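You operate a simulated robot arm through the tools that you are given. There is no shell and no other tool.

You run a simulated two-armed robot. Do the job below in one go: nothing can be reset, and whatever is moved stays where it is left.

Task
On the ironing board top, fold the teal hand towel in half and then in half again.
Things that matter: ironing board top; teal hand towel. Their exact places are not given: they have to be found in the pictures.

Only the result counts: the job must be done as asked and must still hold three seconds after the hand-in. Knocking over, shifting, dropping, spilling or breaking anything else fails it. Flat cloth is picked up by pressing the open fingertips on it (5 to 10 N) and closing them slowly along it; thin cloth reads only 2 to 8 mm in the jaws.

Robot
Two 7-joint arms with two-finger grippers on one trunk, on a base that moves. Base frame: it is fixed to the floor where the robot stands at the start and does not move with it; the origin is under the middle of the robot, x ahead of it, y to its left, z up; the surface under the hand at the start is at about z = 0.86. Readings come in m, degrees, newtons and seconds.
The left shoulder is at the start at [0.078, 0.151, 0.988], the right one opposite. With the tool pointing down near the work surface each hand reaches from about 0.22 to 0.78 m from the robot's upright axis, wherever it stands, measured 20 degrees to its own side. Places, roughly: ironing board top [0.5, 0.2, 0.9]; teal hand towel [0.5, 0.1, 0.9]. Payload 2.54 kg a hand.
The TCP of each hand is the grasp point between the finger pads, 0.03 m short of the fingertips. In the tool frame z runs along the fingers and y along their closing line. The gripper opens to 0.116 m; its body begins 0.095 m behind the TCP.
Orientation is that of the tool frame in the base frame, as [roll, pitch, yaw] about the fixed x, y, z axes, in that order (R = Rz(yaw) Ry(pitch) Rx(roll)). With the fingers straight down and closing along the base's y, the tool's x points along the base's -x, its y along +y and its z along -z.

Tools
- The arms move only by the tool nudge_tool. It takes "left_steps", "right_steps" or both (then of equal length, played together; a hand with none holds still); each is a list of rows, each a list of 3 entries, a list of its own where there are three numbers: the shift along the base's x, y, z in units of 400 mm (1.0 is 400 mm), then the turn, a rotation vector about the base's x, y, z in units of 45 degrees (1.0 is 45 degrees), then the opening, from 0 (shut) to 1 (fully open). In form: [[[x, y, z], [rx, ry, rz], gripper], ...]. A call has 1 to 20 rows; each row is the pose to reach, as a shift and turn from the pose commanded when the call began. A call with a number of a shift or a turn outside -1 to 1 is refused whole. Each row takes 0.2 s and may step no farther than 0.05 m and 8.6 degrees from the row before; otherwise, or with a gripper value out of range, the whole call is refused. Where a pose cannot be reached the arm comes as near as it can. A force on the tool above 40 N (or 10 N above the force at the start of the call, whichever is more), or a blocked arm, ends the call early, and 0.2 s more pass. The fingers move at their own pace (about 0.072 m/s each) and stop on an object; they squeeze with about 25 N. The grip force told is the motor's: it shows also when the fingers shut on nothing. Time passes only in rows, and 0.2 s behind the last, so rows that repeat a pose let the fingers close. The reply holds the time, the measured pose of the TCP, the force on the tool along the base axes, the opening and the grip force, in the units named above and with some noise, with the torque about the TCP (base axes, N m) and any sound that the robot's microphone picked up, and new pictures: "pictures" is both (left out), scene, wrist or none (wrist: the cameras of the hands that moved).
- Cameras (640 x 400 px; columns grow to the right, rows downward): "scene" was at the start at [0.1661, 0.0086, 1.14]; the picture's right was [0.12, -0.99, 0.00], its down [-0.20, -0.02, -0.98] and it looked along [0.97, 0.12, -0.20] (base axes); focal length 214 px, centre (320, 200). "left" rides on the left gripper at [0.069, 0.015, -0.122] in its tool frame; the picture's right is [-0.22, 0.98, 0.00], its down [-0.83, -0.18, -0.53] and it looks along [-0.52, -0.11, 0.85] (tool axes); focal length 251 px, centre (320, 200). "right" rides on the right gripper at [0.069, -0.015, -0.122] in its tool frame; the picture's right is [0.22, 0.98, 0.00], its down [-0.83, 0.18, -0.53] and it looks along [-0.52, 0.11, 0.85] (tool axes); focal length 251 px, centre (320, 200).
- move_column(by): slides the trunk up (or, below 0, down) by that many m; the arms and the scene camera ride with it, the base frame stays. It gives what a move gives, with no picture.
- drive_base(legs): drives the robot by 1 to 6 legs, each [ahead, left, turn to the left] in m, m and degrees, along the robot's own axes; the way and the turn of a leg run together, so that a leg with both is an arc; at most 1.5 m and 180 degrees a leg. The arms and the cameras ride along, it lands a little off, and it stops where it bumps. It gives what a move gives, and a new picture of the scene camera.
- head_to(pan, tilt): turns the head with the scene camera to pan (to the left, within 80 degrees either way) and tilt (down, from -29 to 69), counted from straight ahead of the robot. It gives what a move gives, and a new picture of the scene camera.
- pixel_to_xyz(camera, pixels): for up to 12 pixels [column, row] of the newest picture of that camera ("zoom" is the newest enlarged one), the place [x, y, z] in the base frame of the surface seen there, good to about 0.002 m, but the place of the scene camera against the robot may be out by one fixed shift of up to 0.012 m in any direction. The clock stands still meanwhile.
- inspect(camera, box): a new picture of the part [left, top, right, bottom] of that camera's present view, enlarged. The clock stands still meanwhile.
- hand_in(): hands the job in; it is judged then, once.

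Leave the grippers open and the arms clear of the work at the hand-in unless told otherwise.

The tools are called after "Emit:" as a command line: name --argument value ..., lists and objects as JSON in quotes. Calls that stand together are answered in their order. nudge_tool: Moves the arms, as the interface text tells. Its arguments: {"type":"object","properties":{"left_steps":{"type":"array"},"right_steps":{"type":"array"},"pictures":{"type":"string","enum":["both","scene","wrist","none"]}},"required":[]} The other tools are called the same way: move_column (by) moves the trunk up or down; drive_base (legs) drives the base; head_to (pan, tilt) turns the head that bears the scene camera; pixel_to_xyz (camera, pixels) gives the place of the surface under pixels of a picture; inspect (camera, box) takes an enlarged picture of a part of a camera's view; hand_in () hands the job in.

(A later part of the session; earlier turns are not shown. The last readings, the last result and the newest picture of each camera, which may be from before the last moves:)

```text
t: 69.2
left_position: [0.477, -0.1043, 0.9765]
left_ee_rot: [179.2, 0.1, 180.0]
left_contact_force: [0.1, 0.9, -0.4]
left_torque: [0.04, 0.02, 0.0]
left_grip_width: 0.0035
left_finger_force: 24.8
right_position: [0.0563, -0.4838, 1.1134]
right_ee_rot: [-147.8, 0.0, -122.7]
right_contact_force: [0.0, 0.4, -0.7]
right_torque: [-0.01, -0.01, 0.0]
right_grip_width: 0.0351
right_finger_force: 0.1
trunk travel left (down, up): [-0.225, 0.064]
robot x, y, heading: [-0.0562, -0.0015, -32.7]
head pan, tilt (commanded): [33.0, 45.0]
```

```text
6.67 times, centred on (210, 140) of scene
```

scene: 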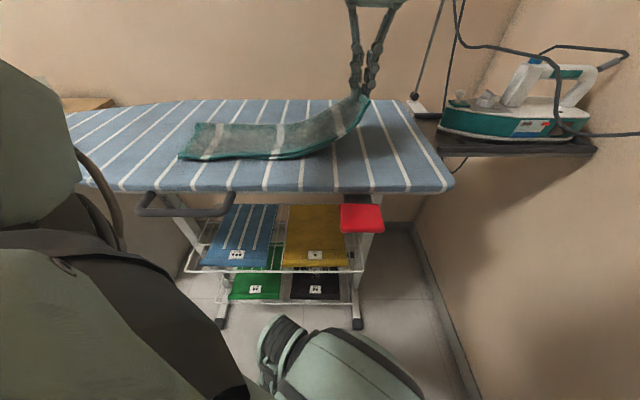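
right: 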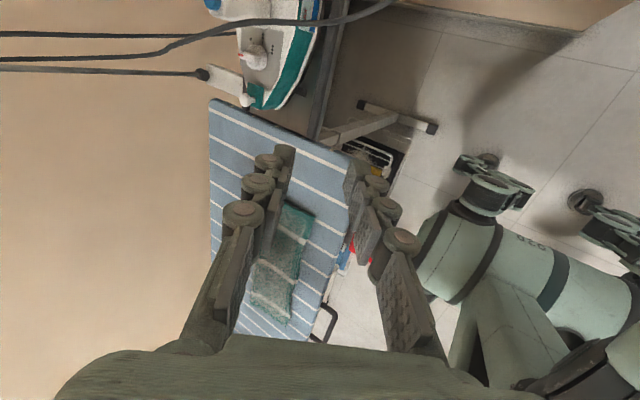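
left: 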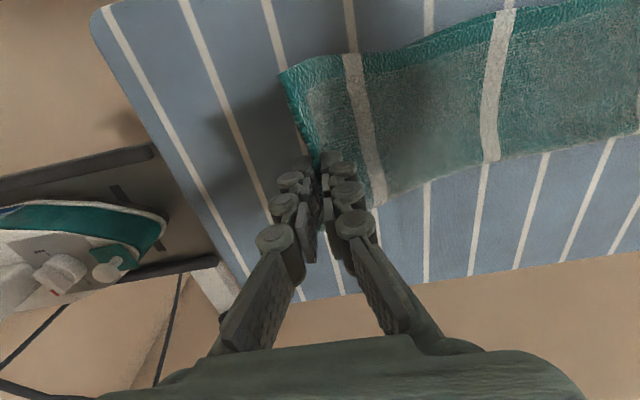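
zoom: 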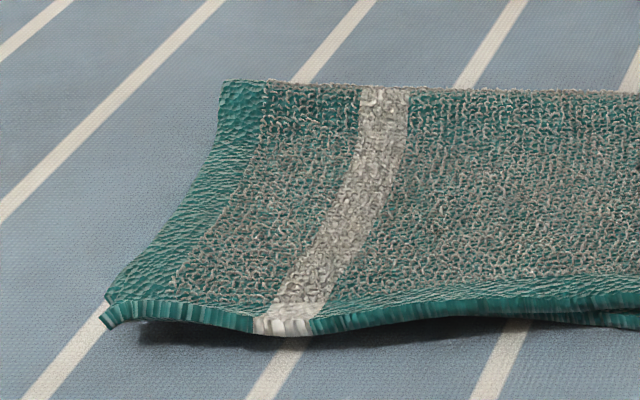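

The left edge now lies near y≈0.22–0.23, so the fold line is at y≈0.04. I'll carry the held edge over in a slow arc, tilting the fingers gradually to 40°, and stop above the left edge.

Emit:
nudge_tool --left_steps '[[[0, 0.03, 0.037], [0, 0, 0], 0.0], [[0, 0.065, 0.071], [0, 0, 0], 0.0], [[0, 0.108, 0.104], [0, 0, 0], 0.0], [[0, 0.1525, 0.134], [0, 0, 0], 0.0], [[0, 0.202, 0.16], [0, 0, 0], 0.0], [[0, 0.2525, 0.179], [-0.05, 0, 0], 0.0], [[0, 0.306, 0.19], [-0.1, 0, 0], 0.0], [[0, 0.36, 0.196], [-0.156, 0, 0], 0.0], [[0, 0.414, 0.193], [-0.233, 0, 0], 0.0], [[0, 0.4675, 0.184], [-0.311, 0, 0], 0.0], [[0, 0.517, 0.166], [-0.389, 0, 0], 0.0], [[0, 0.565, 0.144], [-0.467, 0, 0], 0.0], [[0, 0.609, 0.116], [-0.545, 0, 0], 0.0], [[0, 0.65, 0.084], [-0.622, 0, 0], 0.0], [[0, 0.685, 0.05], [-0.7, 0, 0], 0.0], [[0, 0.7175, 0.014], [-0.778, 0, 0], 0.0], [[0, 0.744, -0.02], [-0.833, 0, 0], 0.0], [[0, 0.7675, -0.054], [-0.889, 0, 0], 0.0]]' --pictures "both"

Emit:
inspect --camera "scene" --box '[130, 60, 410, 200]'

```text
t: 73.0
left_position: [0.4772, 0.2033, 0.9534]
left_ee_rot: [-140.8, 0.0, -179.9]
left_contact_force: [0.4, 0.2, 0.4]
left_torque: [0.01, 0.0, 0.02]
left_grip_width: 0.0026
left_finger_force: 27.6
left hand out of reach, approached as far as the arm can: row 14
right_position: [0.0572, -0.4828, 1.1139]
right_ee_rot: [-147.7, 0.0, -122.8]
right_contact_force: [0.1, -0.1, 0.1]
right_torque: [0.0, 0.03, -0.01]
right_grip_width: 0.0348
right_finger_force: 0.1
trunk travel left (down, up): [-0.225, 0.064]
robot x, y, heading: [-0.0508, 0.0024, -32.7]
head pan, tilt (commanded): [33.0, 45.0]
```

scene: 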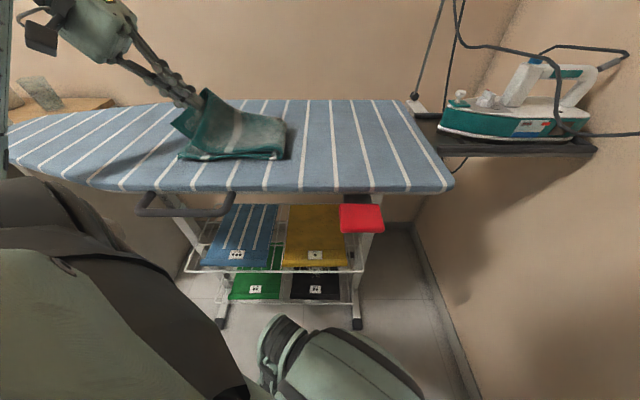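
left: 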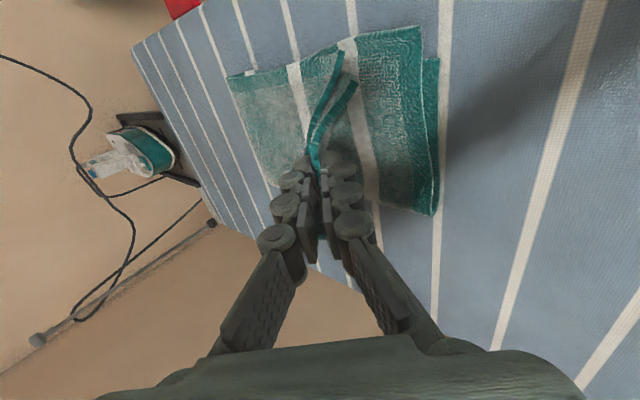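

```text
2.29 times, centred on (270, 130) of scene
```

zoom: 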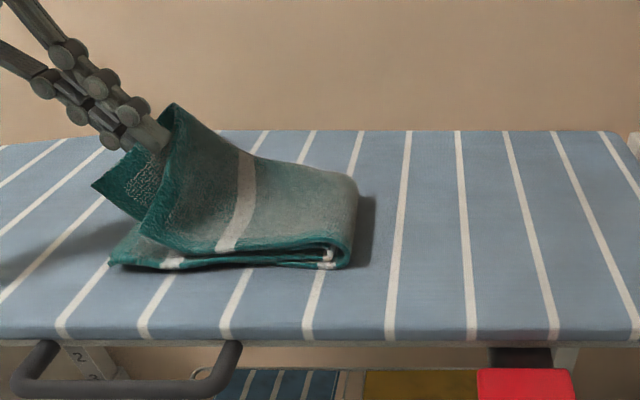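

The second fold is nearly over: both layers hang from the jaws and the crease is forming at the right. I'll measure the left edge of the lower stack, along (420,30)–(437,215), and the held corners near (338,55) and (352,85) in the wrist view.

Emit:
pixel_to_xyz --camera "left" --pixels '[[417, 33], [420, 80], [425, 130], [430, 170], [434, 208], [436, 65], [338, 55], [352, 84], [320, 130], [312, 150], [230, 82], [275, 180]]'

Emit:
inspect --camera "left" --box '[220, 10, 460, 230]'

```text
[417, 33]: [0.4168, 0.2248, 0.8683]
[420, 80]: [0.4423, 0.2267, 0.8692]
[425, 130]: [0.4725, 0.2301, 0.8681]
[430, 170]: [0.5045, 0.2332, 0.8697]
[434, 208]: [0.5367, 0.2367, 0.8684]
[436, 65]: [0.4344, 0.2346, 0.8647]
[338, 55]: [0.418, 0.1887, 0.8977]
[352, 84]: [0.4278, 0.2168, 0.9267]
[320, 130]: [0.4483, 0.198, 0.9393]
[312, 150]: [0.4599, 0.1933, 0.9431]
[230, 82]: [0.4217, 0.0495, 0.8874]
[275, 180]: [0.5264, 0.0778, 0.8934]
```

```text
1.82 times, centred on (340, 120) of left
```

zoom: 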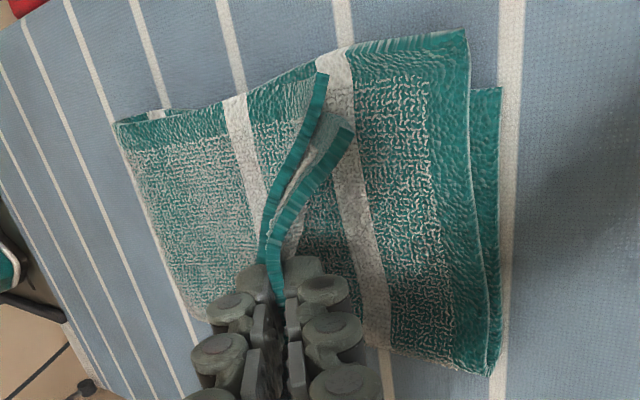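

The target left edge runs from y 0.2255 (near) to 0.238 (far), so about 0.231 at the hand's x. I'll lower the held edge toward it, fingertips to about y 0.224, z 0.882.

Emit:
nudge_tool --left_steps '[[[0, 0.027, -0.032], [0, 0, 0], 0.0], [[0, 0.0525, -0.0635], [0, 0, 0], 0.0], [[0, 0.07, -0.085], [0, 0, 0], 0.0], [[0, 0.085, -0.104], [0, 0, 0], 0.0], [[0, 0.1, -0.117], [0, 0, 0], 0.0], [[0, 0.1, -0.117], [0, 0, 0], 0.0]]' --pictures "both"

Emit:
inspect --camera "scene" --box '[130, 60, 410, 200]'

Emit:
inspect --camera "left" --box '[220, 10, 460, 230]'

```text
t: 74.4
left_position: [0.4774, 0.243, 0.9065]
left_ee_rot: [-140.9, 0.1, -179.9]
left_contact_force: [0.3, 0.3, 1.8]
left_torque: [0.03, 0.02, -0.02]
left_grip_width: 0.0019
left_finger_force: 24.1
right_position: [0.0564, -0.4849, 1.1147]
right_ee_rot: [-147.8, 0.1, -122.8]
right_contact_force: [0.5, 0.2, 0.1]
right_torque: [-0.01, 0.02, 0.0]
right_grip_width: 0.0347
right_finger_force: 0.0
trunk travel left (down, up): [-0.225, 0.064]
robot x, y, heading: [-0.0556, -0.0005, -32.8]
head pan, tilt (commanded): [33.0, 45.0]
```

scene: 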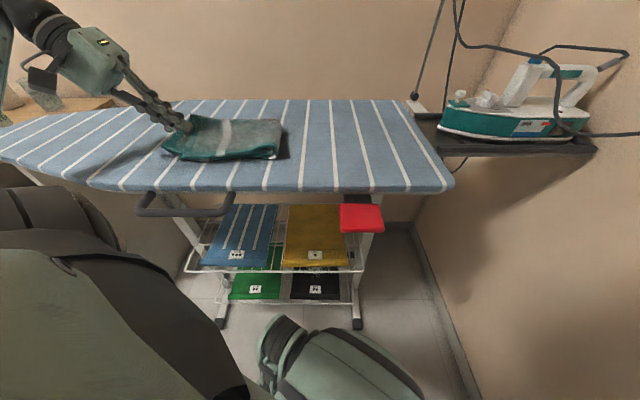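
left: 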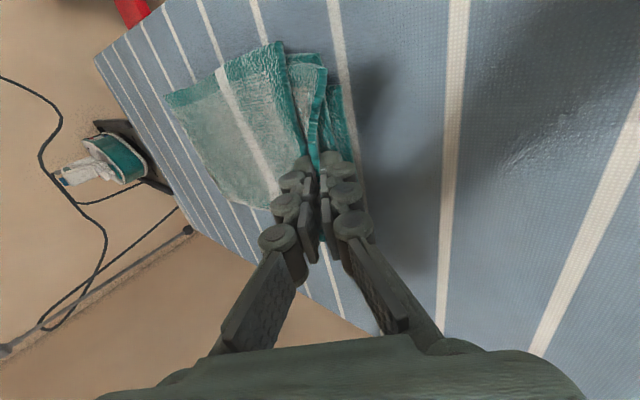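

```text
2.29 times, centred on (270, 130) of scene
```

zoom: 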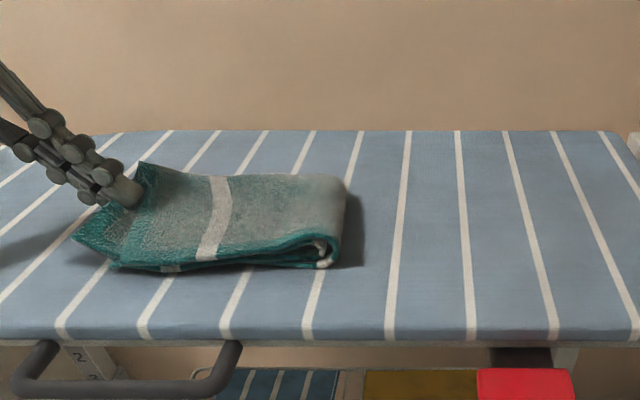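

```text
1.82 times, centred on (340, 120) of left
```

zoom: 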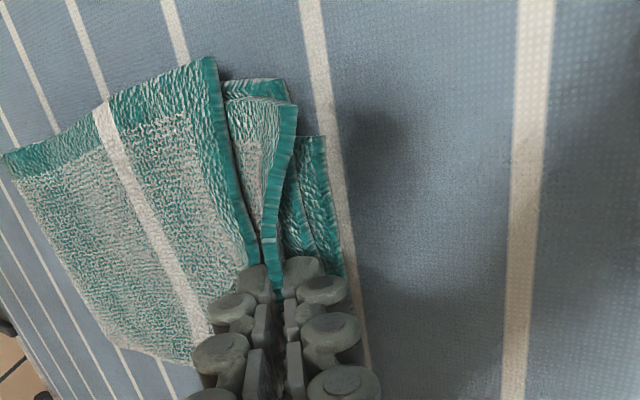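

The edge is down near its target, but the jaws read only 1.9 mm and the top layer's near corner, at (281,43) in the wrist view, lags behind. I'll measure the corners: top layer (281,43), second layer (323,67), lower stack (338,88) and (314,56).

Emit:
pixel_to_xyz --camera "left" --pixels '[[280, 45], [290, 85], [300, 130], [322, 69], [318, 100], [338, 90], [345, 120], [312, 57], [168, 97], [230, 200], [280, 205], [355, 160]]'

Emit:
inspect --camera "left" --box '[260, 30, 380, 180]'

```text
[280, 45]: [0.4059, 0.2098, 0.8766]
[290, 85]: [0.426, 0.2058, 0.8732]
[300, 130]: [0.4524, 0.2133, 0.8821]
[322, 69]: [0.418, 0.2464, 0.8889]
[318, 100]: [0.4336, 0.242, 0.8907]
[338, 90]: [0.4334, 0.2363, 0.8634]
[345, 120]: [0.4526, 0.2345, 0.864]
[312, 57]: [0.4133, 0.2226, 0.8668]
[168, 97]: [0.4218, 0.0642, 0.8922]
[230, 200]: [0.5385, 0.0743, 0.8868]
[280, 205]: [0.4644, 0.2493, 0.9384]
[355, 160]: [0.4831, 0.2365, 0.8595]
```

```text
2.67 times, centred on (320, 105) of left
```

zoom: 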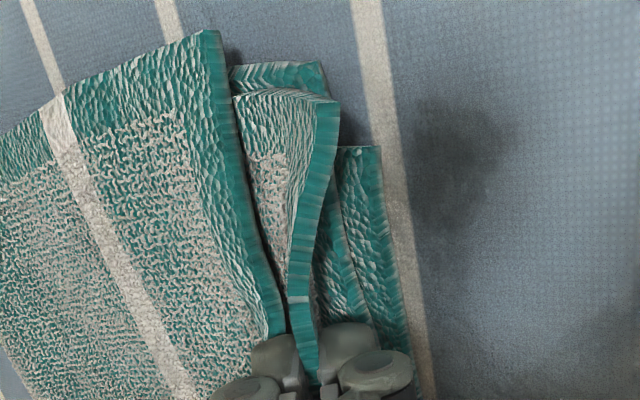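

It looks as if the top layer slipped out of the jaws and lies about 2 cm short (y≈0.21), while the inner layer is still held near y≈0.23. I'll release here, sliding the fingers out along their axis, and then correct the top layer on its own.

Emit:
nudge_tool --left_steps '[[[0, 0, -0.003], [0, 0, 0], 0.03], [[0, 0, -0.003], [0, 0, 0], 0.08], [[0, 0, 0], [0, 0, 0], 0.13], [[0, 0, 0], [0, 0, 0], 0.15], [[0, 0.016, 0.019], [0, 0, 0], 0.15], [[0, 0.04, 0.048], [0, 0, 0], 0.15], [[0, 0.08, 0.096], [0, 0, 0], 0.15], [[0, 0.12, 0.17], [0, 0, 0], 0.2], [[0, 0.14, 0.26], [0.1, 0, 0], 0.3]]' --pictures "both"

Emit:
inspect --camera "scene" --box '[140, 80, 340, 200]'

Emit:
inspect --camera "left" --box '[180, 10, 420, 230]'

```text
t: 76.4
left_position: [0.4797, 0.2799, 0.9925]
left_ee_rot: [-145.3, 0.2, -180.0]
left_contact_force: [0.2, 0.2, 0.6]
left_torque: [0.0, -0.02, -0.01]
left_grip_width: 0.0348
left_finger_force: 0.1
left hand out of reach, approached as far as the arm can: row 9
right_position: [0.0578, -0.4846, 1.1146]
right_ee_rot: [-147.7, 0.0, -122.9]
right_contact_force: [0.1, 0.4, 0.1]
right_torque: [0.01, 0.03, 0.02]
right_grip_width: 0.035
right_finger_force: 0.1
trunk travel left (down, up): [-0.225, 0.064]
robot x, y, heading: [-0.0558, 0.0002, -32.8]
head pan, tilt (commanded): [33.0, 45.0]
```

scene: 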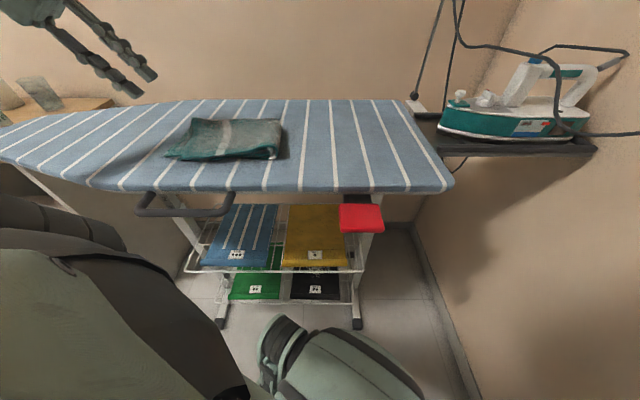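
left: 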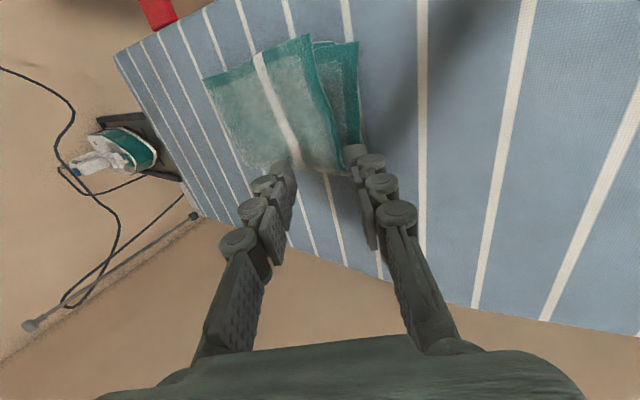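

```text
3.20 times, centred on (240, 140) of scene
```

zoom: 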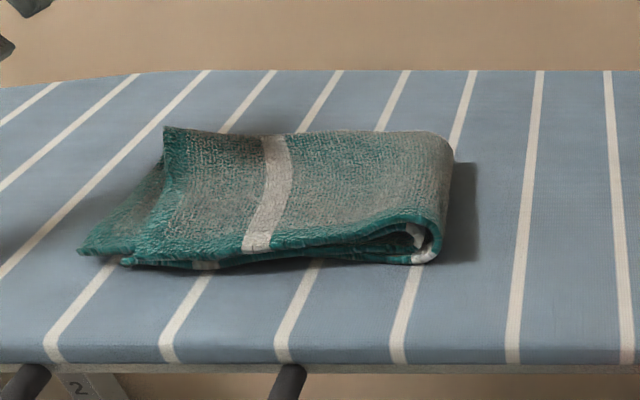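

```text
1.82 times, centred on (300, 120) of left
```

zoom: 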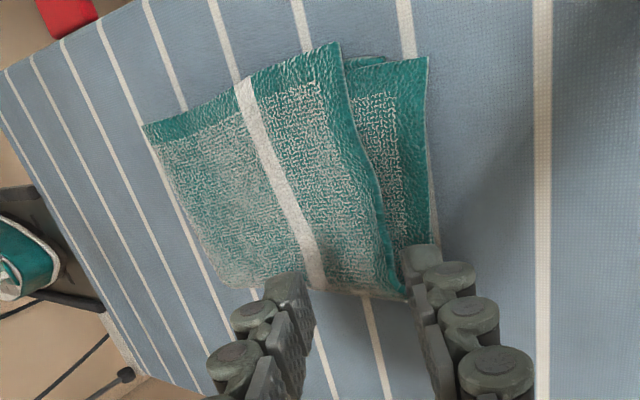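

It is released and now a quarter-size stack, but the upper two layers are skewed against each other at the left. I'll measure the corners of the top layer (310,36), (346,168), the second layer (357,43), (358,140), and the right crease.

Emit:
pixel_to_xyz --camera "left" --pixels '[[309, 37], [322, 75], [332, 110], [342, 150], [345, 167], [356, 44], [358, 80], [360, 120], [320, 42], [205, 85], [222, 135], [243, 165]]'

Emit:
pixel_to_xyz --camera "scene" --pixels '[[166, 156], [180, 161], [186, 157], [192, 121], [270, 157], [280, 122], [276, 150], [282, 130], [230, 140], [240, 122]]'

```text
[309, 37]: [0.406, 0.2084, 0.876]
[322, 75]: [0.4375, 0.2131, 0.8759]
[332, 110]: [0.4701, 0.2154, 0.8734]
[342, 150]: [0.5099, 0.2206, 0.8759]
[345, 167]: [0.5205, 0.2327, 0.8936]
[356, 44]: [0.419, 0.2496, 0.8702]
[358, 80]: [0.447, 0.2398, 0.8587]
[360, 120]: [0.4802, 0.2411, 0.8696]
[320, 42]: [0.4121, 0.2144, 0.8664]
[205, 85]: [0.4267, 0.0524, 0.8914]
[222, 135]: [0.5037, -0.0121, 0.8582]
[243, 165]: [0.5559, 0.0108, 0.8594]
```

```text
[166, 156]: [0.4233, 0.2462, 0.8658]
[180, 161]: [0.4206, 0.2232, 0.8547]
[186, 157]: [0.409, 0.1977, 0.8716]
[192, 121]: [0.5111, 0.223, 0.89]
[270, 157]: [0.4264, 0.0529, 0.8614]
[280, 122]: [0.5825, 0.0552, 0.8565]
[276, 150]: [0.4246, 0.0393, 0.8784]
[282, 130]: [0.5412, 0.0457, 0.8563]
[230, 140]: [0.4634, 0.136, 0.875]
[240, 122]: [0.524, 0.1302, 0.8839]
```

The top layer's left edge lags, with its near corner at (0.406, 0.208), and the second layer overshoots, with its corner at (0.419, 0.250). The stack below ends at y≈0.226. I can fix both at once: one finger on each layer, pressed lightly and closed about 17 mm each, which draws the top outward and the second inward. I'll move the left hand above that corner first.

Emit:
nudge_tool --left_steps '[[[-0.03, -0.02, 0], [0.13, 0, 0], 0.35], [[-0.06, -0.06, 0], [0.26, 0, 0], 0.4], [[-0.09, -0.1, -0.03], [0.39, 0, 0], 0.474], [[-0.12, -0.14, -0.07], [0.52, 0, 0], 0.474], [[-0.137, -0.16, -0.11], [0.638, 0, 0], 0.474], [[-0.137, -0.16, -0.13], [0.638, 0, 0], 0.474]]' --pictures "both"

```text
t: 77.8
left_position: [0.4318, 0.1898, 0.92]
left_ee_rot: [-173.0, 0.6, 179.9]
left_contact_force: [0.1, 0.8, -0.4]
left_torque: [-0.04, 0.02, -0.04]
left_grip_width: 0.0551
left_finger_force: 0.1
left hand out of reach, approached as far as the arm can: row 1, 2, 3, 4, 5, 6
right_position: [0.0568, -0.4835, 1.1136]
right_ee_rot: [-147.8, 0.2, -122.9]
right_contact_force: [-0.8, -0.9, 1.3]
right_torque: [0.0, 0.04, 0.01]
right_grip_width: 0.0349
right_finger_force: 0.0
trunk travel left (down, up): [-0.225, 0.064]
robot x, y, heading: [-0.0602, -0.0032, -32.8]
head pan, tilt (commanded): [33.0, 45.0]
```

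scene: 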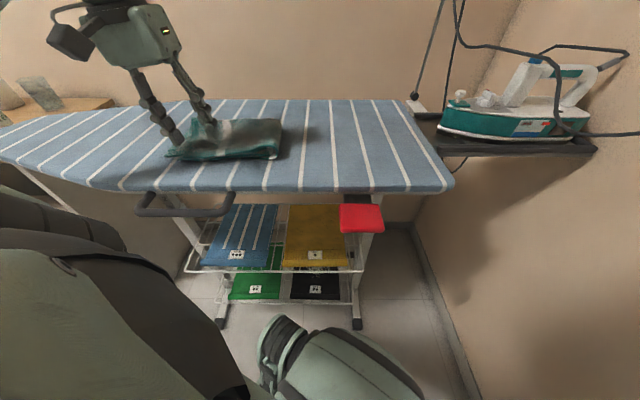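
left: 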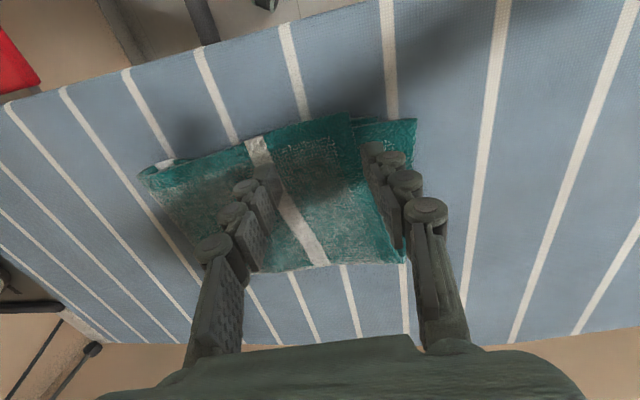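

The arm is out of its range for this corner at the present heading, and the hand sits closer to the towel than planned. I'll lift it clear and turn the robot back to face the board squarely, where this spot was reachable.

Emit:
nudge_tool --left_steps '[[[0, 0, 0.1], [0, 0, 0], 0.474], [[0, 0, 0.2], [0, 0, 0], 0.474], [[0, 0, 0.25], [0, 0, 0], 0.474]]' --pictures "none"

Emit:
drive_base --legs '[[0, 0, 32.8]]'

Emit:
head_to --pan 10 --tilt 45

```text
t: 78.6
left_position: [0.4326, 0.1903, 0.921]
left_ee_rot: [-173.1, 0.6, 180.0]
left_contact_force: [-0.9, -0.6, 0.7]
left_torque: [0.02, 0.0, -0.01]
left_grip_width: 0.055
left_finger_force: 0.0
left hand out of reach, approached as far as the arm can: row 1, 2, 3
right_position: [0.0581, -0.4837, 1.1143]
right_ee_rot: [-147.7, 0.0, -122.8]
right_contact_force: [0.6, -0.1, 0.1]
right_torque: [-0.01, 0.0, -0.02]
right_grip_width: 0.0347
right_finger_force: 0.2
trunk travel left (down, up): [-0.225, 0.064]
robot x, y, heading: [-0.0558, -0.0002, -33.0]
head pan, tilt (commanded): [33.0, 45.0]
```

```text
t: 80.6
left_position: [0.2534, 0.4218, 0.9209]
left_ee_rot: [-173.0, 0.7, -147.5]
left_contact_force: [0.9, 0.3, 0.4]
left_torque: [0.01, -0.01, 0.0]
left_grip_width: 0.055
left_finger_force: 0.2
right_position: [0.3003, -0.3476, 1.1148]
right_ee_rot: [-147.6, 0.0, -90.3]
right_contact_force: [-0.2, 0.3, -0.5]
right_torque: [0.02, 0.03, -0.01]
right_grip_width: 0.0347
right_finger_force: 0.0
trunk travel left (down, up): [-0.225, 0.064]
robot x, y, heading: [-0.0557, -0.0003, -0.3]
head pan, tilt (commanded): [33.0, 45.0]
```

scene: 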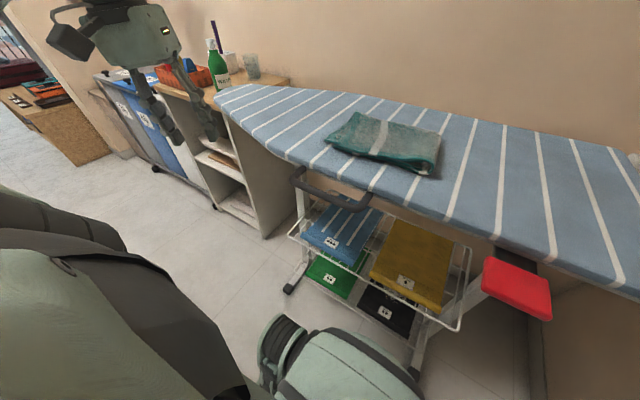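

```text
t: 81.5
left_position: [0.2531, 0.4228, 0.9218]
left_ee_rot: [-173.0, 0.6, -147.5]
left_contact_force: [0.1, -0.6, 0.1]
left_torque: [0.0, 0.02, 0.02]
left_grip_width: 0.0551
left_finger_force: 0.0
right_position: [0.2996, -0.3482, 1.115]
right_ee_rot: [-147.6, 0.0, -90.3]
right_contact_force: [0.2, -0.6, -0.6]
right_torque: [0.02, 0.01, -0.01]
right_grip_width: 0.0347
right_finger_force: 0.0
trunk travel left (down, up): [-0.225, 0.064]
robot x, y, heading: [-0.0577, -0.0029, -0.2]
head pan, tilt (commanded): [10.0, 45.0]
```

scene: 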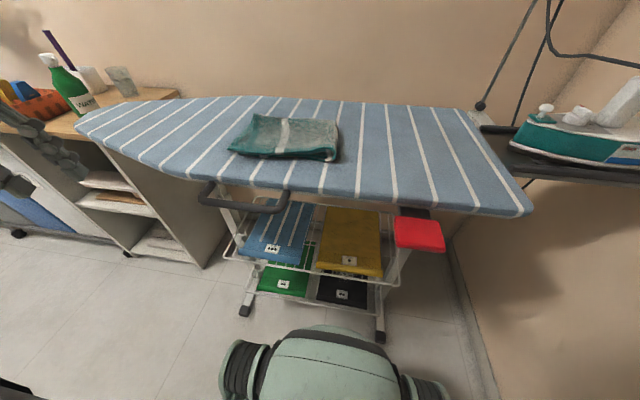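

The raise didn't happen because the arm was stuck at its limit, so the hand swung aside at low height. The towel looks untouched. I'll check the towel closely and see what is near the left hand before moving it.

Emit:
inspect --camera "scene" --box '[200, 80, 380, 190]'

Emit:
pixel_to_xyz --camera "scene" --pixels '[[229, 149], [237, 155], [258, 115], [325, 158], [338, 122], [248, 140], [75, 95], [120, 85], [150, 110], [30, 110], [50, 145], [80, 122]]'

Emit:
inspect --camera "left" --box '[0, 0, 640, 400]'

```text
3.56 times, centred on (290, 135) of scene
```

zoom: 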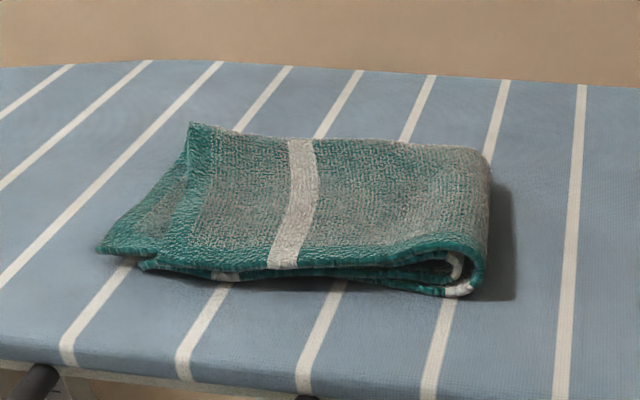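

```text
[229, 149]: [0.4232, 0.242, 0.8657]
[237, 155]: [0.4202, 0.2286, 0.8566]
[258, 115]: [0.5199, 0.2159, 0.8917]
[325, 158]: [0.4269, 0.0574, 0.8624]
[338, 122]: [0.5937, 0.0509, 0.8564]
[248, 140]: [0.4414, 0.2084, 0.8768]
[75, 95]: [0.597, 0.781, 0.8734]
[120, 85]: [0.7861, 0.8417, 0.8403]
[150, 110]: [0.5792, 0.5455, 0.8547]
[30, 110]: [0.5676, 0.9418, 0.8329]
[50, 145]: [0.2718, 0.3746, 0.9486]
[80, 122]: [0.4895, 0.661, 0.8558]
```

```text
1.00 times, centred on (320, 200) of left (not enlarged: the box is as wide or as high as the picture)
```

zoom: 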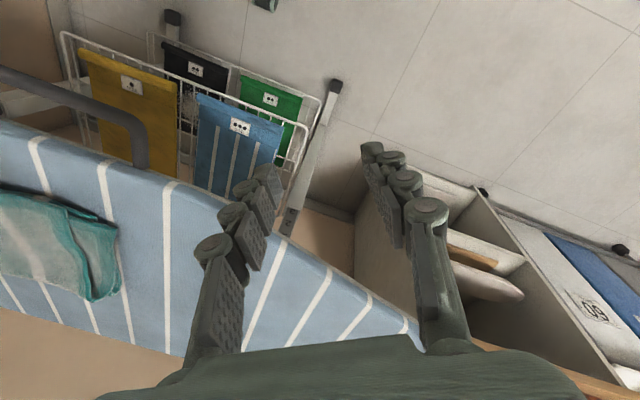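

The towel is just as I left it and nothing else is near the hand. I'll raise the left hand and turn its yaw back straight, and only then move on.

Emit:
nudge_tool --left_steps '[[[0.02, 0, 0.08], [0, 0, -0.14], 0.474], [[0.05, 0, 0.16], [0, 0, -0.29], 0.474], [[0.1, -0.04, 0.2], [0, 0, -0.43], 0.474], [[0.16, -0.1, 0.2], [0, 0, -0.58], 0.474], [[0.22, -0.17, 0.2], [0, 0, -0.722], 0.474]]' --pictures "none"

```text
t: 82.7
left_position: [0.344, 0.3522, 1.0015]
left_ee_rot: [-173.0, 0.6, 180.0]
left_contact_force: [1.6, 0.1, -0.3]
left_torque: [0.0, 0.07, 0.02]
left_grip_width: 0.0548
left_finger_force: 0.0
left hand out of reach, approached as far as the arm can: row 1, 2, 3
right_position: [0.2994, -0.3485, 1.1131]
right_ee_rot: [-147.7, 0.1, -90.4]
right_contact_force: [1.0, -1.0, 0.3]
right_torque: [0.01, -0.01, -0.02]
right_grip_width: 0.0345
right_finger_force: 0.0
trunk travel left (down, up): [-0.225, 0.064]
robot x, y, heading: [-0.0574, -0.0021, -0.1]
head pan, tilt (commanded): [10.0, 45.0]
```

It is free again at (0.344, 0.352, 1.00). Moving above the skewed corner at (0.425, 0.2155, 0.945).

Emit:
nudge_tool --left_steps '[[[0.05, -0.085, 0], [0, 0, 0], 0.474], [[0.1, -0.17, 0], [0, 0, 0], 0.474], [[0.15, -0.255, -0.03], [0, 0, 0], 0.474], [[0.2025, -0.342, -0.08], [0, 0, 0], 0.474], [[0.2025, -0.342, -0.14], [0, 0, 0], 0.474]]' --pictures "both"

```text
t: 83.9
left_position: [0.4208, 0.2156, 0.9456]
left_ee_rot: [-173.0, 0.6, -179.9]
left_contact_force: [-0.4, -0.2, 0.2]
left_torque: [0.01, 0.01, 0.01]
left_grip_width: 0.0551
left_finger_force: 0.0
right_position: [0.2994, -0.3468, 1.114]
right_ee_rot: [-147.7, 0.0, -90.3]
right_contact_force: [-0.3, 0.1, -0.3]
right_torque: [0.03, -0.01, 0.0]
right_grip_width: 0.035
right_finger_force: 0.0
trunk travel left (down, up): [-0.225, 0.064]
robot x, y, heading: [-0.0551, 0.0014, 0.0]
head pan, tilt (commanded): [10.0, 45.0]
```

scene: 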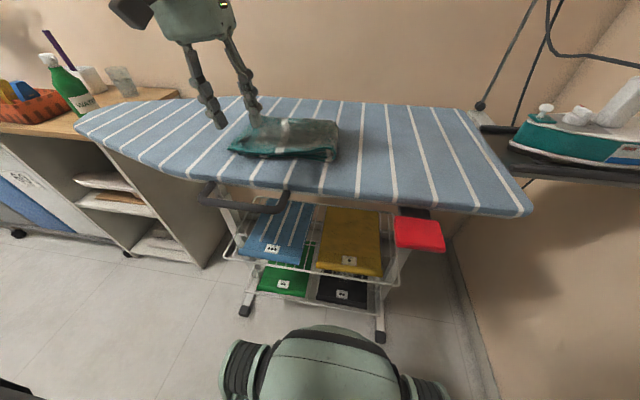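
left: 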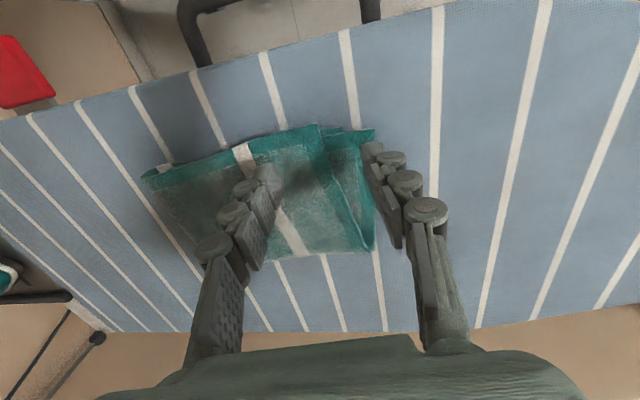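

The hand is above the left edge. In this view the top layer's near corner is at (317,125) and the second layer's at (372,131). I'll zoom and measure once more.

Emit:
inspect --camera "left" --box '[220, 90, 420, 270]'

Emit:
pixel_to_xyz --camera "left" --pixels '[[316, 127], [323, 160], [335, 190], [345, 215], [360, 240], [370, 132], [365, 145], [372, 220], [374, 245], [262, 165], [370, 148], [340, 145]]'

```text
2.22 times, centred on (320, 180) of left
```

zoom: 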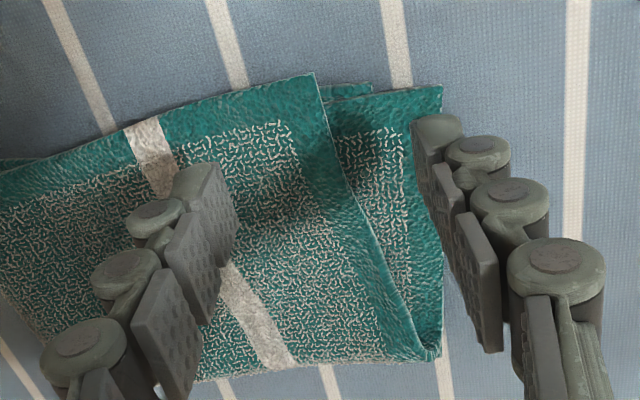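

```text
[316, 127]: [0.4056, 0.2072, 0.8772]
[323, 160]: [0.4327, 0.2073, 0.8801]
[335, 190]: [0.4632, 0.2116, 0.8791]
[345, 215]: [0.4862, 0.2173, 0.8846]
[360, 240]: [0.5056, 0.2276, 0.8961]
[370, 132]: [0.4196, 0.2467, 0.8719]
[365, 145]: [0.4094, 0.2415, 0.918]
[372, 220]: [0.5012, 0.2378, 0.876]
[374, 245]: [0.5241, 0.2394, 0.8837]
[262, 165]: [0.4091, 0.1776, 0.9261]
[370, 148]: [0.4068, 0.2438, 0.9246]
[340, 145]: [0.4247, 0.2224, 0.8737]
```

The top edge is rotated: its near corner is at y 0.207 and its far end at 0.236, while the second layer ends at 0.248 near and 0.239 far. The fingers stand right: inner over the top layer at y≈0.185, outer over the second at y≈0.24. I'll lower to just above contact.

Emit:
nudge_tool --left_steps '[[[0.005, 0, -0.04], [0, 0, 0], 0.474], [[0.01, 0, -0.08], [0, 0, 0], 0.474], [[0.01, 0, -0.0925], [0, 0, 0], 0.474]]' --pictures "none"

```text
t: 84.7
left_position: [0.4246, 0.2175, 0.9092]
left_ee_rot: [-173.1, 0.6, -180.0]
left_contact_force: [-0.3, 0.5, -0.6]
left_torque: [-0.02, 0.04, 0.03]
left_grip_width: 0.0547
left_finger_force: 0.1
right_position: [0.3003, -0.3479, 1.1151]
right_ee_rot: [-147.7, 0.0, -90.4]
right_contact_force: [0.5, -0.1, 0.1]
right_torque: [-0.01, 0.01, 0.03]
right_grip_width: 0.0349
right_finger_force: 0.1
trunk travel left (down, up): [-0.225, 0.064]
robot x, y, heading: [-0.0537, -0.0014, -0.3]
head pan, tilt (commanded): [10.0, 45.0]
```

No contact at z 0.909. Stepping down 5 mm.

Emit:
nudge_tool --left_steps '[[[0, 0, -0.005], [0, 0, 0], 0.474], [[0, 0, -0.0125], [0, 0, 0], 0.474]]' --pictures "none"

```text
t: 85.3
left_position: [0.426, 0.216, 0.9044]
left_ee_rot: [-173.0, 0.6, -179.9]
left_contact_force: [-0.3, -0.5, -0.1]
left_torque: [0.0, 0.0, 0.0]
left_grip_width: 0.0551
left_finger_force: 0.1
right_position: [0.2986, -0.3479, 1.1144]
right_ee_rot: [-147.6, 0.0, -90.3]
right_contact_force: [0.7, 0.5, 0.1]
right_torque: [0.0, 0.03, -0.01]
right_grip_width: 0.0344
right_finger_force: 0.1
trunk travel left (down, up): [-0.225, 0.064]
robot x, y, heading: [-0.0554, -0.0024, -0.3]
head pan, tilt (commanded): [10.0, 45.0]
```

Still no contact. Another 4 mm.

Emit:
nudge_tool --left_steps '[[[0, 0, -0.005], [0, 0, 0], 0.474], [[0, 0, -0.01], [0, 0, 0], 0.474]]' --pictures "wrist"

```text
t: 85.9
left_position: [0.4263, 0.2163, 0.898]
left_ee_rot: [-173.1, 0.7, 179.9]
left_contact_force: [-0.5, -0.1, 1.2]
left_torque: [-0.05, 0.0, -0.05]
left_grip_width: 0.0553
left_finger_force: 0.1
right_position: [0.299, -0.3476, 1.1148]
right_ee_rot: [-147.8, 0.1, -90.3]
right_contact_force: [-0.2, 0.3, 0.3]
right_torque: [-0.01, 0.03, 0.02]
right_grip_width: 0.0347
right_finger_force: 0.1
trunk travel left (down, up): [-0.225, 0.064]
robot x, y, heading: [-0.0585, 0.0024, -0.2]
head pan, tilt (commanded): [10.0, 45.0]
```

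left: 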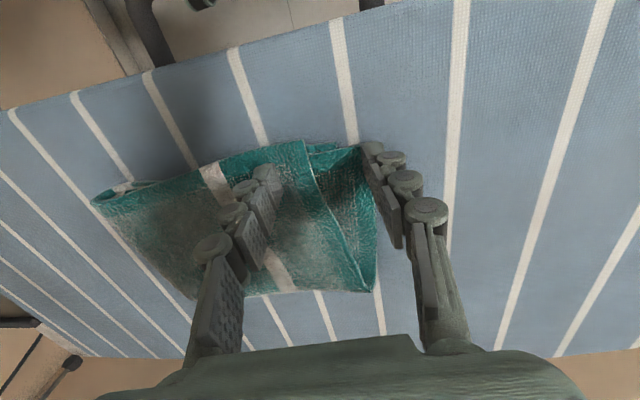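

First contact at 1.2 N on the inner finger. Pressing 1.5 mm more.

Emit:
nudge_tool --left_steps '[[[0, 0, -0.002], [0, 0, 0], 0.474], [[0, 0, -0.004], [0, 0, 0], 0.474]]' --pictures "none"

```text
t: 86.5
left_position: [0.4271, 0.217, 0.8977]
left_ee_rot: [-172.9, 0.7, -179.9]
left_contact_force: [0.1, -0.4, 1.5]
left_torque: [-0.05, 0.0, 0.0]
left_grip_width: 0.0554
left_finger_force: 0.1
right_position: [0.2992, -0.3474, 1.1142]
right_ee_rot: [-147.6, 0.1, -90.2]
right_contact_force: [-0.4, 0.3, -0.2]
right_torque: [0.0, 0.01, 0.0]
right_grip_width: 0.035
right_finger_force: 0.0
trunk travel left (down, up): [-0.225, 0.064]
robot x, y, heading: [-0.0554, -0.0038, -0.5]
head pan, tilt (commanded): [10.0, 45.0]
```

The layers are springy and only 1.5 N reads so far. Another 2.5 mm.

Emit:
nudge_tool --left_steps '[[[0, 0, -0.003], [0, 0, 0], 0.474], [[0, 0, -0.006], [0, 0, 0], 0.474]]' --pictures "none"

```text
t: 87.1
left_position: [0.4264, 0.2176, 0.896]
left_ee_rot: [-173.0, 0.7, 179.9]
left_contact_force: [0.5, 0.6, 3.5]
left_torque: [-0.04, -0.04, 0.0]
left_grip_width: 0.0556
left_finger_force: 0.1
right_position: [0.2991, -0.3475, 1.1154]
right_ee_rot: [-147.7, 0.1, -90.3]
right_contact_force: [0.2, -0.7, -0.6]
right_torque: [-0.02, 0.02, -0.02]
right_grip_width: 0.0347
right_finger_force: 0.0
trunk travel left (down, up): [-0.225, 0.064]
robot x, y, heading: [-0.0545, -0.0023, -0.4]
head pan, tilt (commanded): [10.0, 45.0]
```

3.5 N now, shared by both fingers. I'll press 0.8 mm more and close slowly from 55 mm to about 22 mm to draw the two layers together.

Emit:
nudge_tool --left_steps '[[[0, 0, -0.002], [0, 0, 0], 0.474], [[0, 0, -0.002], [0, 0, 0], 0.445], [[0, 0, -0.002], [0, 0, 0], 0.415], [[0, 0, -0.002], [0, 0, 0], 0.385], [[0, 0, -0.002], [0, 0, 0], 0.355], [[0, 0, -0.002], [0, 0, 0], 0.325], [[0, 0, -0.002], [0, 0, 0], 0.295], [[0, 0, -0.002], [0, 0, 0], 0.265], [[0, 0, -0.002], [0, 0, 0], 0.235], [[0, 0, -0.002], [0, 0, 0], 0.205], [[0, 0, -0.002], [0, 0, 0], 0.19]]' --pictures "both"

Emit:
inspect --camera "left" --box '[220, 90, 420, 290]'

```text
t: 89.5
left_position: [0.4252, 0.2157, 0.8963]
left_ee_rot: [-172.9, 0.7, 180.0]
left_contact_force: [-0.6, 0.4, 12.2]
left_torque: [-0.21, -0.12, -0.04]
left_grip_width: 0.0236
left_finger_force: 1.4
right_position: [0.2988, -0.3486, 1.1154]
right_ee_rot: [-147.5, 0.1, -90.3]
right_contact_force: [-0.8, 0.5, -1.0]
right_torque: [0.0, -0.01, 0.01]
right_grip_width: 0.0348
right_finger_force: 0.0
trunk travel left (down, up): [-0.225, 0.064]
robot x, y, heading: [-0.0568, 0.0, -0.3]
head pan, tilt (commanded): [10.0, 45.0]
```

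scene: 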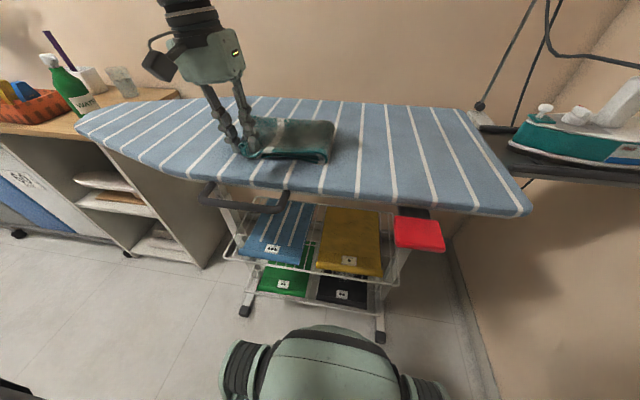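
left: 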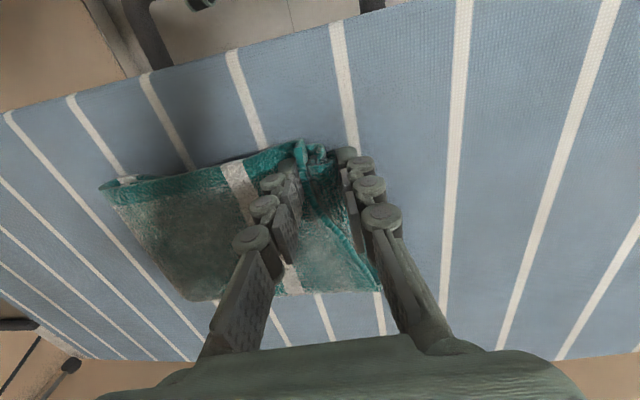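

```text
2.00 times, centred on (320, 190) of left
```

zoom: 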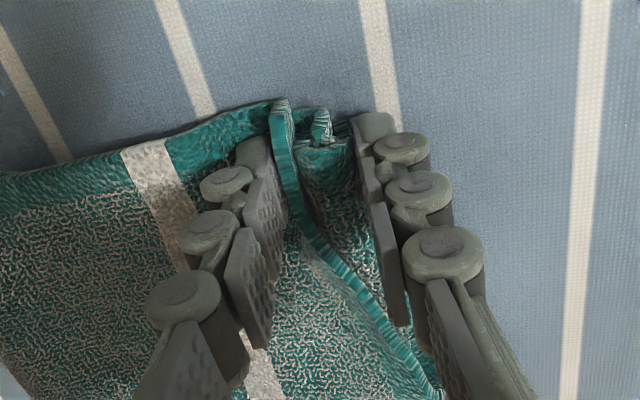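

The top layer's edge has turned up and the second layer has bunched into a small ruck between the fingers. Nothing is gripped, so I'll lift straight up a few centimetres to let the cloth relax, and see what changed.

Emit:
nudge_tool --left_steps '[[[0, 0, 0.01], [0, 0, 0], 0.22], [[0, 0, 0.04], [0, 0, 0], 0.25], [[0, 0, 0.1], [0, 0, 0], 0.3], [[0, 0.02, 0.18], [0, 0, 0], 0.35], [[0, 0.03, 0.25], [0, 0, 0], 0.35]]' --pictures "both"

Emit:
inspect --camera "left" --box '[180, 80, 420, 280]'

Emit:
inspect --camera "scene" --box '[200, 80, 380, 190]'

```text
t: 90.7
left_position: [0.4268, 0.2288, 0.9924]
left_ee_rot: [-172.9, 0.6, 180.0]
left_contact_force: [0.5, 0.4, -0.8]
left_torque: [0.0, 0.01, 0.02]
left_grip_width: 0.0406
left_finger_force: 0.1
right_position: [0.3001, -0.348, 1.1143]
right_ee_rot: [-147.6, 0.1, -90.3]
right_contact_force: [0.0, 0.1, -0.8]
right_torque: [-0.02, 0.0, 0.02]
right_grip_width: 0.035
right_finger_force: 0.0
trunk travel left (down, up): [-0.225, 0.064]
robot x, y, heading: [-0.0564, 0.0006, -0.5]
head pan, tilt (commanded): [10.0, 45.0]
```

scene: 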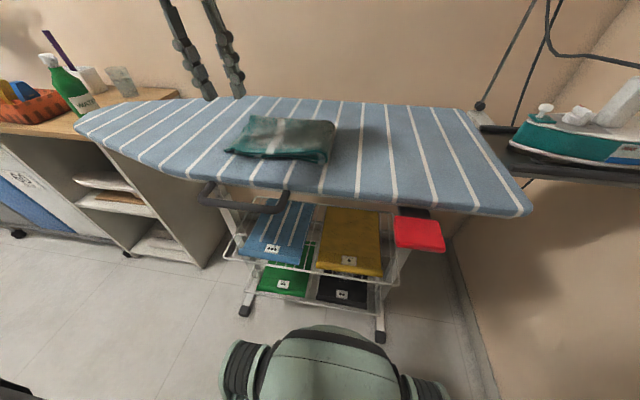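
left: 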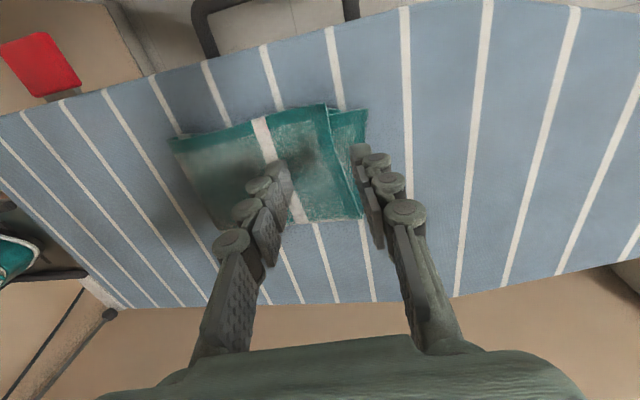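

```text
2.00 times, centred on (300, 180) of left
```

zoom: 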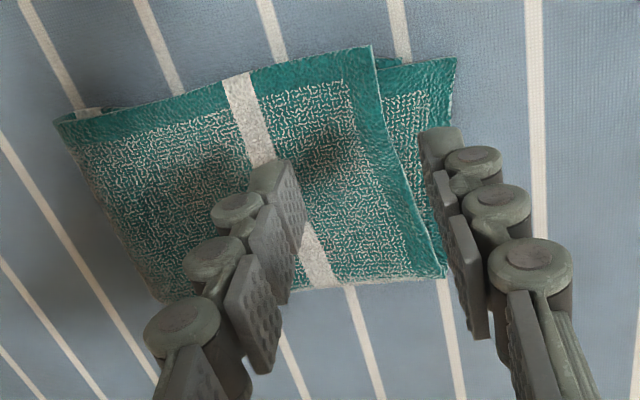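

```text
3.56 times, centred on (290, 135) of scene
```

zoom: 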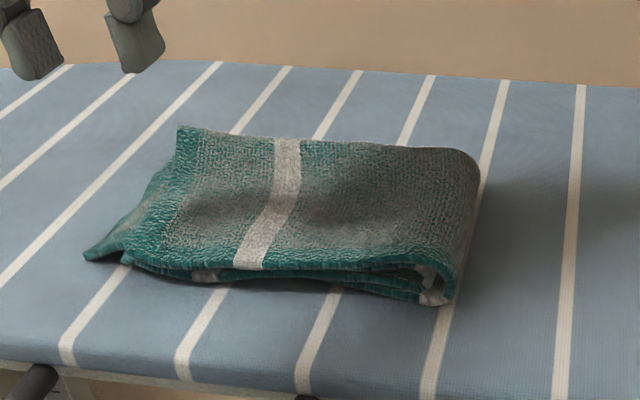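

Only slightly better. The top corner (325,105) and the second corner (366,112) are still apart, so I'll measure them again.

Emit:
pixel_to_xyz --camera "left" --pixels '[[325, 105], [333, 145], [345, 180], [358, 215], [365, 112], [361, 140], [338, 110], [173, 142], [362, 216], [300, 200], [212, 228]]'

Emit:
pixel_to_xyz --camera "scene" --pixels '[[226, 151], [237, 154], [240, 148], [251, 117], [320, 163], [333, 125], [318, 155], [280, 135], [262, 120]]'

```text
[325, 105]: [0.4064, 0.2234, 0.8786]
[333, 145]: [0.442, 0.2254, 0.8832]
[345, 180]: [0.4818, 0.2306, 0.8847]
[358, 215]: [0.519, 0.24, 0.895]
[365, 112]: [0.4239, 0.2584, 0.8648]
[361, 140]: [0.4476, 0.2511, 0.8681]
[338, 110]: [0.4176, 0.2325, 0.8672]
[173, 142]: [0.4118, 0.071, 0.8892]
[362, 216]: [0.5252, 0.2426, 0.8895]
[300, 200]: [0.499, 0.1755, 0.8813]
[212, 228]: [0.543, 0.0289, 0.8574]
```

```text
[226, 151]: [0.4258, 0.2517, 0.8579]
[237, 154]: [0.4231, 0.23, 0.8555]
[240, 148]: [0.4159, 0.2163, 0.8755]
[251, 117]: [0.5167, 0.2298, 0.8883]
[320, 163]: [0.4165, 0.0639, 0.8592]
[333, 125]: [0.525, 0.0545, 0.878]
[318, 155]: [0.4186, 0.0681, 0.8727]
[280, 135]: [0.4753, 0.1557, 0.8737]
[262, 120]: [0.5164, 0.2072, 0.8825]
```

The top layer (near corner y 0.223) now matches the stack below (0.2325) within 1 cm. Only the second layer's near corner still sticks out to y 0.258. Last time almost all the force was on the inner finger, so I'll repeat the move with a stronger 15° tilt so the outer finger really presses on the second layer.

Emit:
nudge_tool --left_steps '[[[-0.005, 0.003, -0.05], [-0.06, 0, 0], 0.4], [[-0.01, 0.003, -0.11], [-0.12, 0, 0], 0.474], [[-0.012, 0.003, -0.17], [-0.178, 0, 0], 0.474], [[-0.012, 0.003, -0.2], [-0.178, 0, 0], 0.474], [[-0.012, 0.003, -0.2], [-0.178, 0, 0], 0.474]]' --pictures "wrist"

```text
t: 91.9
left_position: [0.4214, 0.2319, 0.9144]
left_ee_rot: [-165.1, 0.6, -179.9]
left_contact_force: [-1.0, 0.5, 0.2]
left_torque: [0.0, 0.01, -0.01]
left_grip_width: 0.0549
left_finger_force: 0.1
right_position: [0.3004, -0.3483, 1.1138]
right_ee_rot: [-147.5, 0.0, -90.2]
right_contact_force: [0.1, -0.5, 0.0]
right_torque: [0.0, -0.02, 0.02]
right_grip_width: 0.0348
right_finger_force: 0.1
trunk travel left (down, up): [-0.225, 0.064]
robot x, y, heading: [-0.0562, 0.0007, -0.4]
head pan, tilt (commanded): [10.0, 45.0]
```

left: 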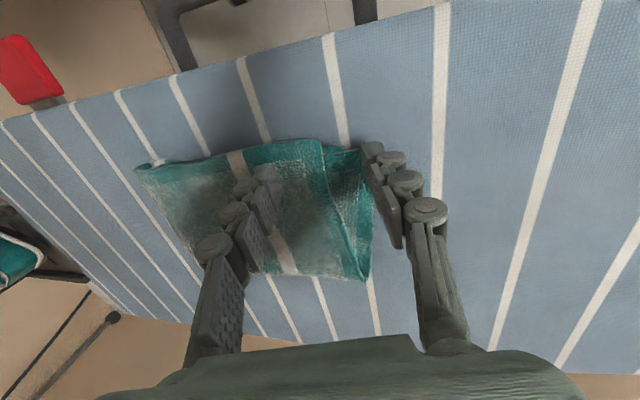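

The outer finger would land almost off the second layer's edge. I'll shift 1.2 cm in x and 5 mm back in y, then lower toward contact.

Emit:
nudge_tool --left_steps '[[[0.015, -0.006, -0.005], [0, 0, 0], 0.474], [[0.03, -0.0125, -0.015], [0, 0, 0], 0.474], [[0.03, -0.0125, -0.025], [0, 0, 0], 0.474]]' --pictures "none"

```text
t: 92.7
left_position: [0.4332, 0.2255, 0.9029]
left_ee_rot: [-165.1, 0.7, -179.8]
left_contact_force: [-0.5, 0.7, -0.5]
left_torque: [-0.02, -0.04, 0.02]
left_grip_width: 0.055
left_finger_force: 0.1
right_position: [0.2995, -0.3478, 1.1157]
right_ee_rot: [-147.7, 0.0, -90.3]
right_contact_force: [0.6, 0.2, 0.0]
right_torque: [0.0, -0.03, 0.02]
right_grip_width: 0.0348
right_finger_force: 0.0
trunk travel left (down, up): [-0.225, 0.064]
robot x, y, heading: [-0.0524, 0.0025, -0.5]
head pan, tilt (commanded): [10.0, 45.0]
```

No contact yet at z 0.903. Going down 5 mm more.

Emit:
nudge_tool --left_steps '[[[0, 0, -0.005], [0, 0, 0], 0.474], [[0, 0, -0.0125], [0, 0, 0], 0.474]]' --pictures "none"

```text
t: 93.3
left_position: [0.434, 0.2261, 0.8995]
left_ee_rot: [-165.1, 0.7, -179.9]
left_contact_force: [-1.7, 1.0, 4.4]
left_torque: [0.14, 0.05, 0.05]
left_grip_width: 0.0557
left_finger_force: 0.4
right_position: [0.299, -0.347, 1.1153]
right_ee_rot: [-147.6, 0.1, -90.3]
right_contact_force: [-0.2, 0.4, 0.5]
right_torque: [-0.02, -0.01, -0.01]
right_grip_width: 0.035
right_finger_force: 0.1
trunk travel left (down, up): [-0.225, 0.064]
robot x, y, heading: [-0.0553, -0.0014, -0.0]
head pan, tilt (commanded): [10.0, 45.0]
```

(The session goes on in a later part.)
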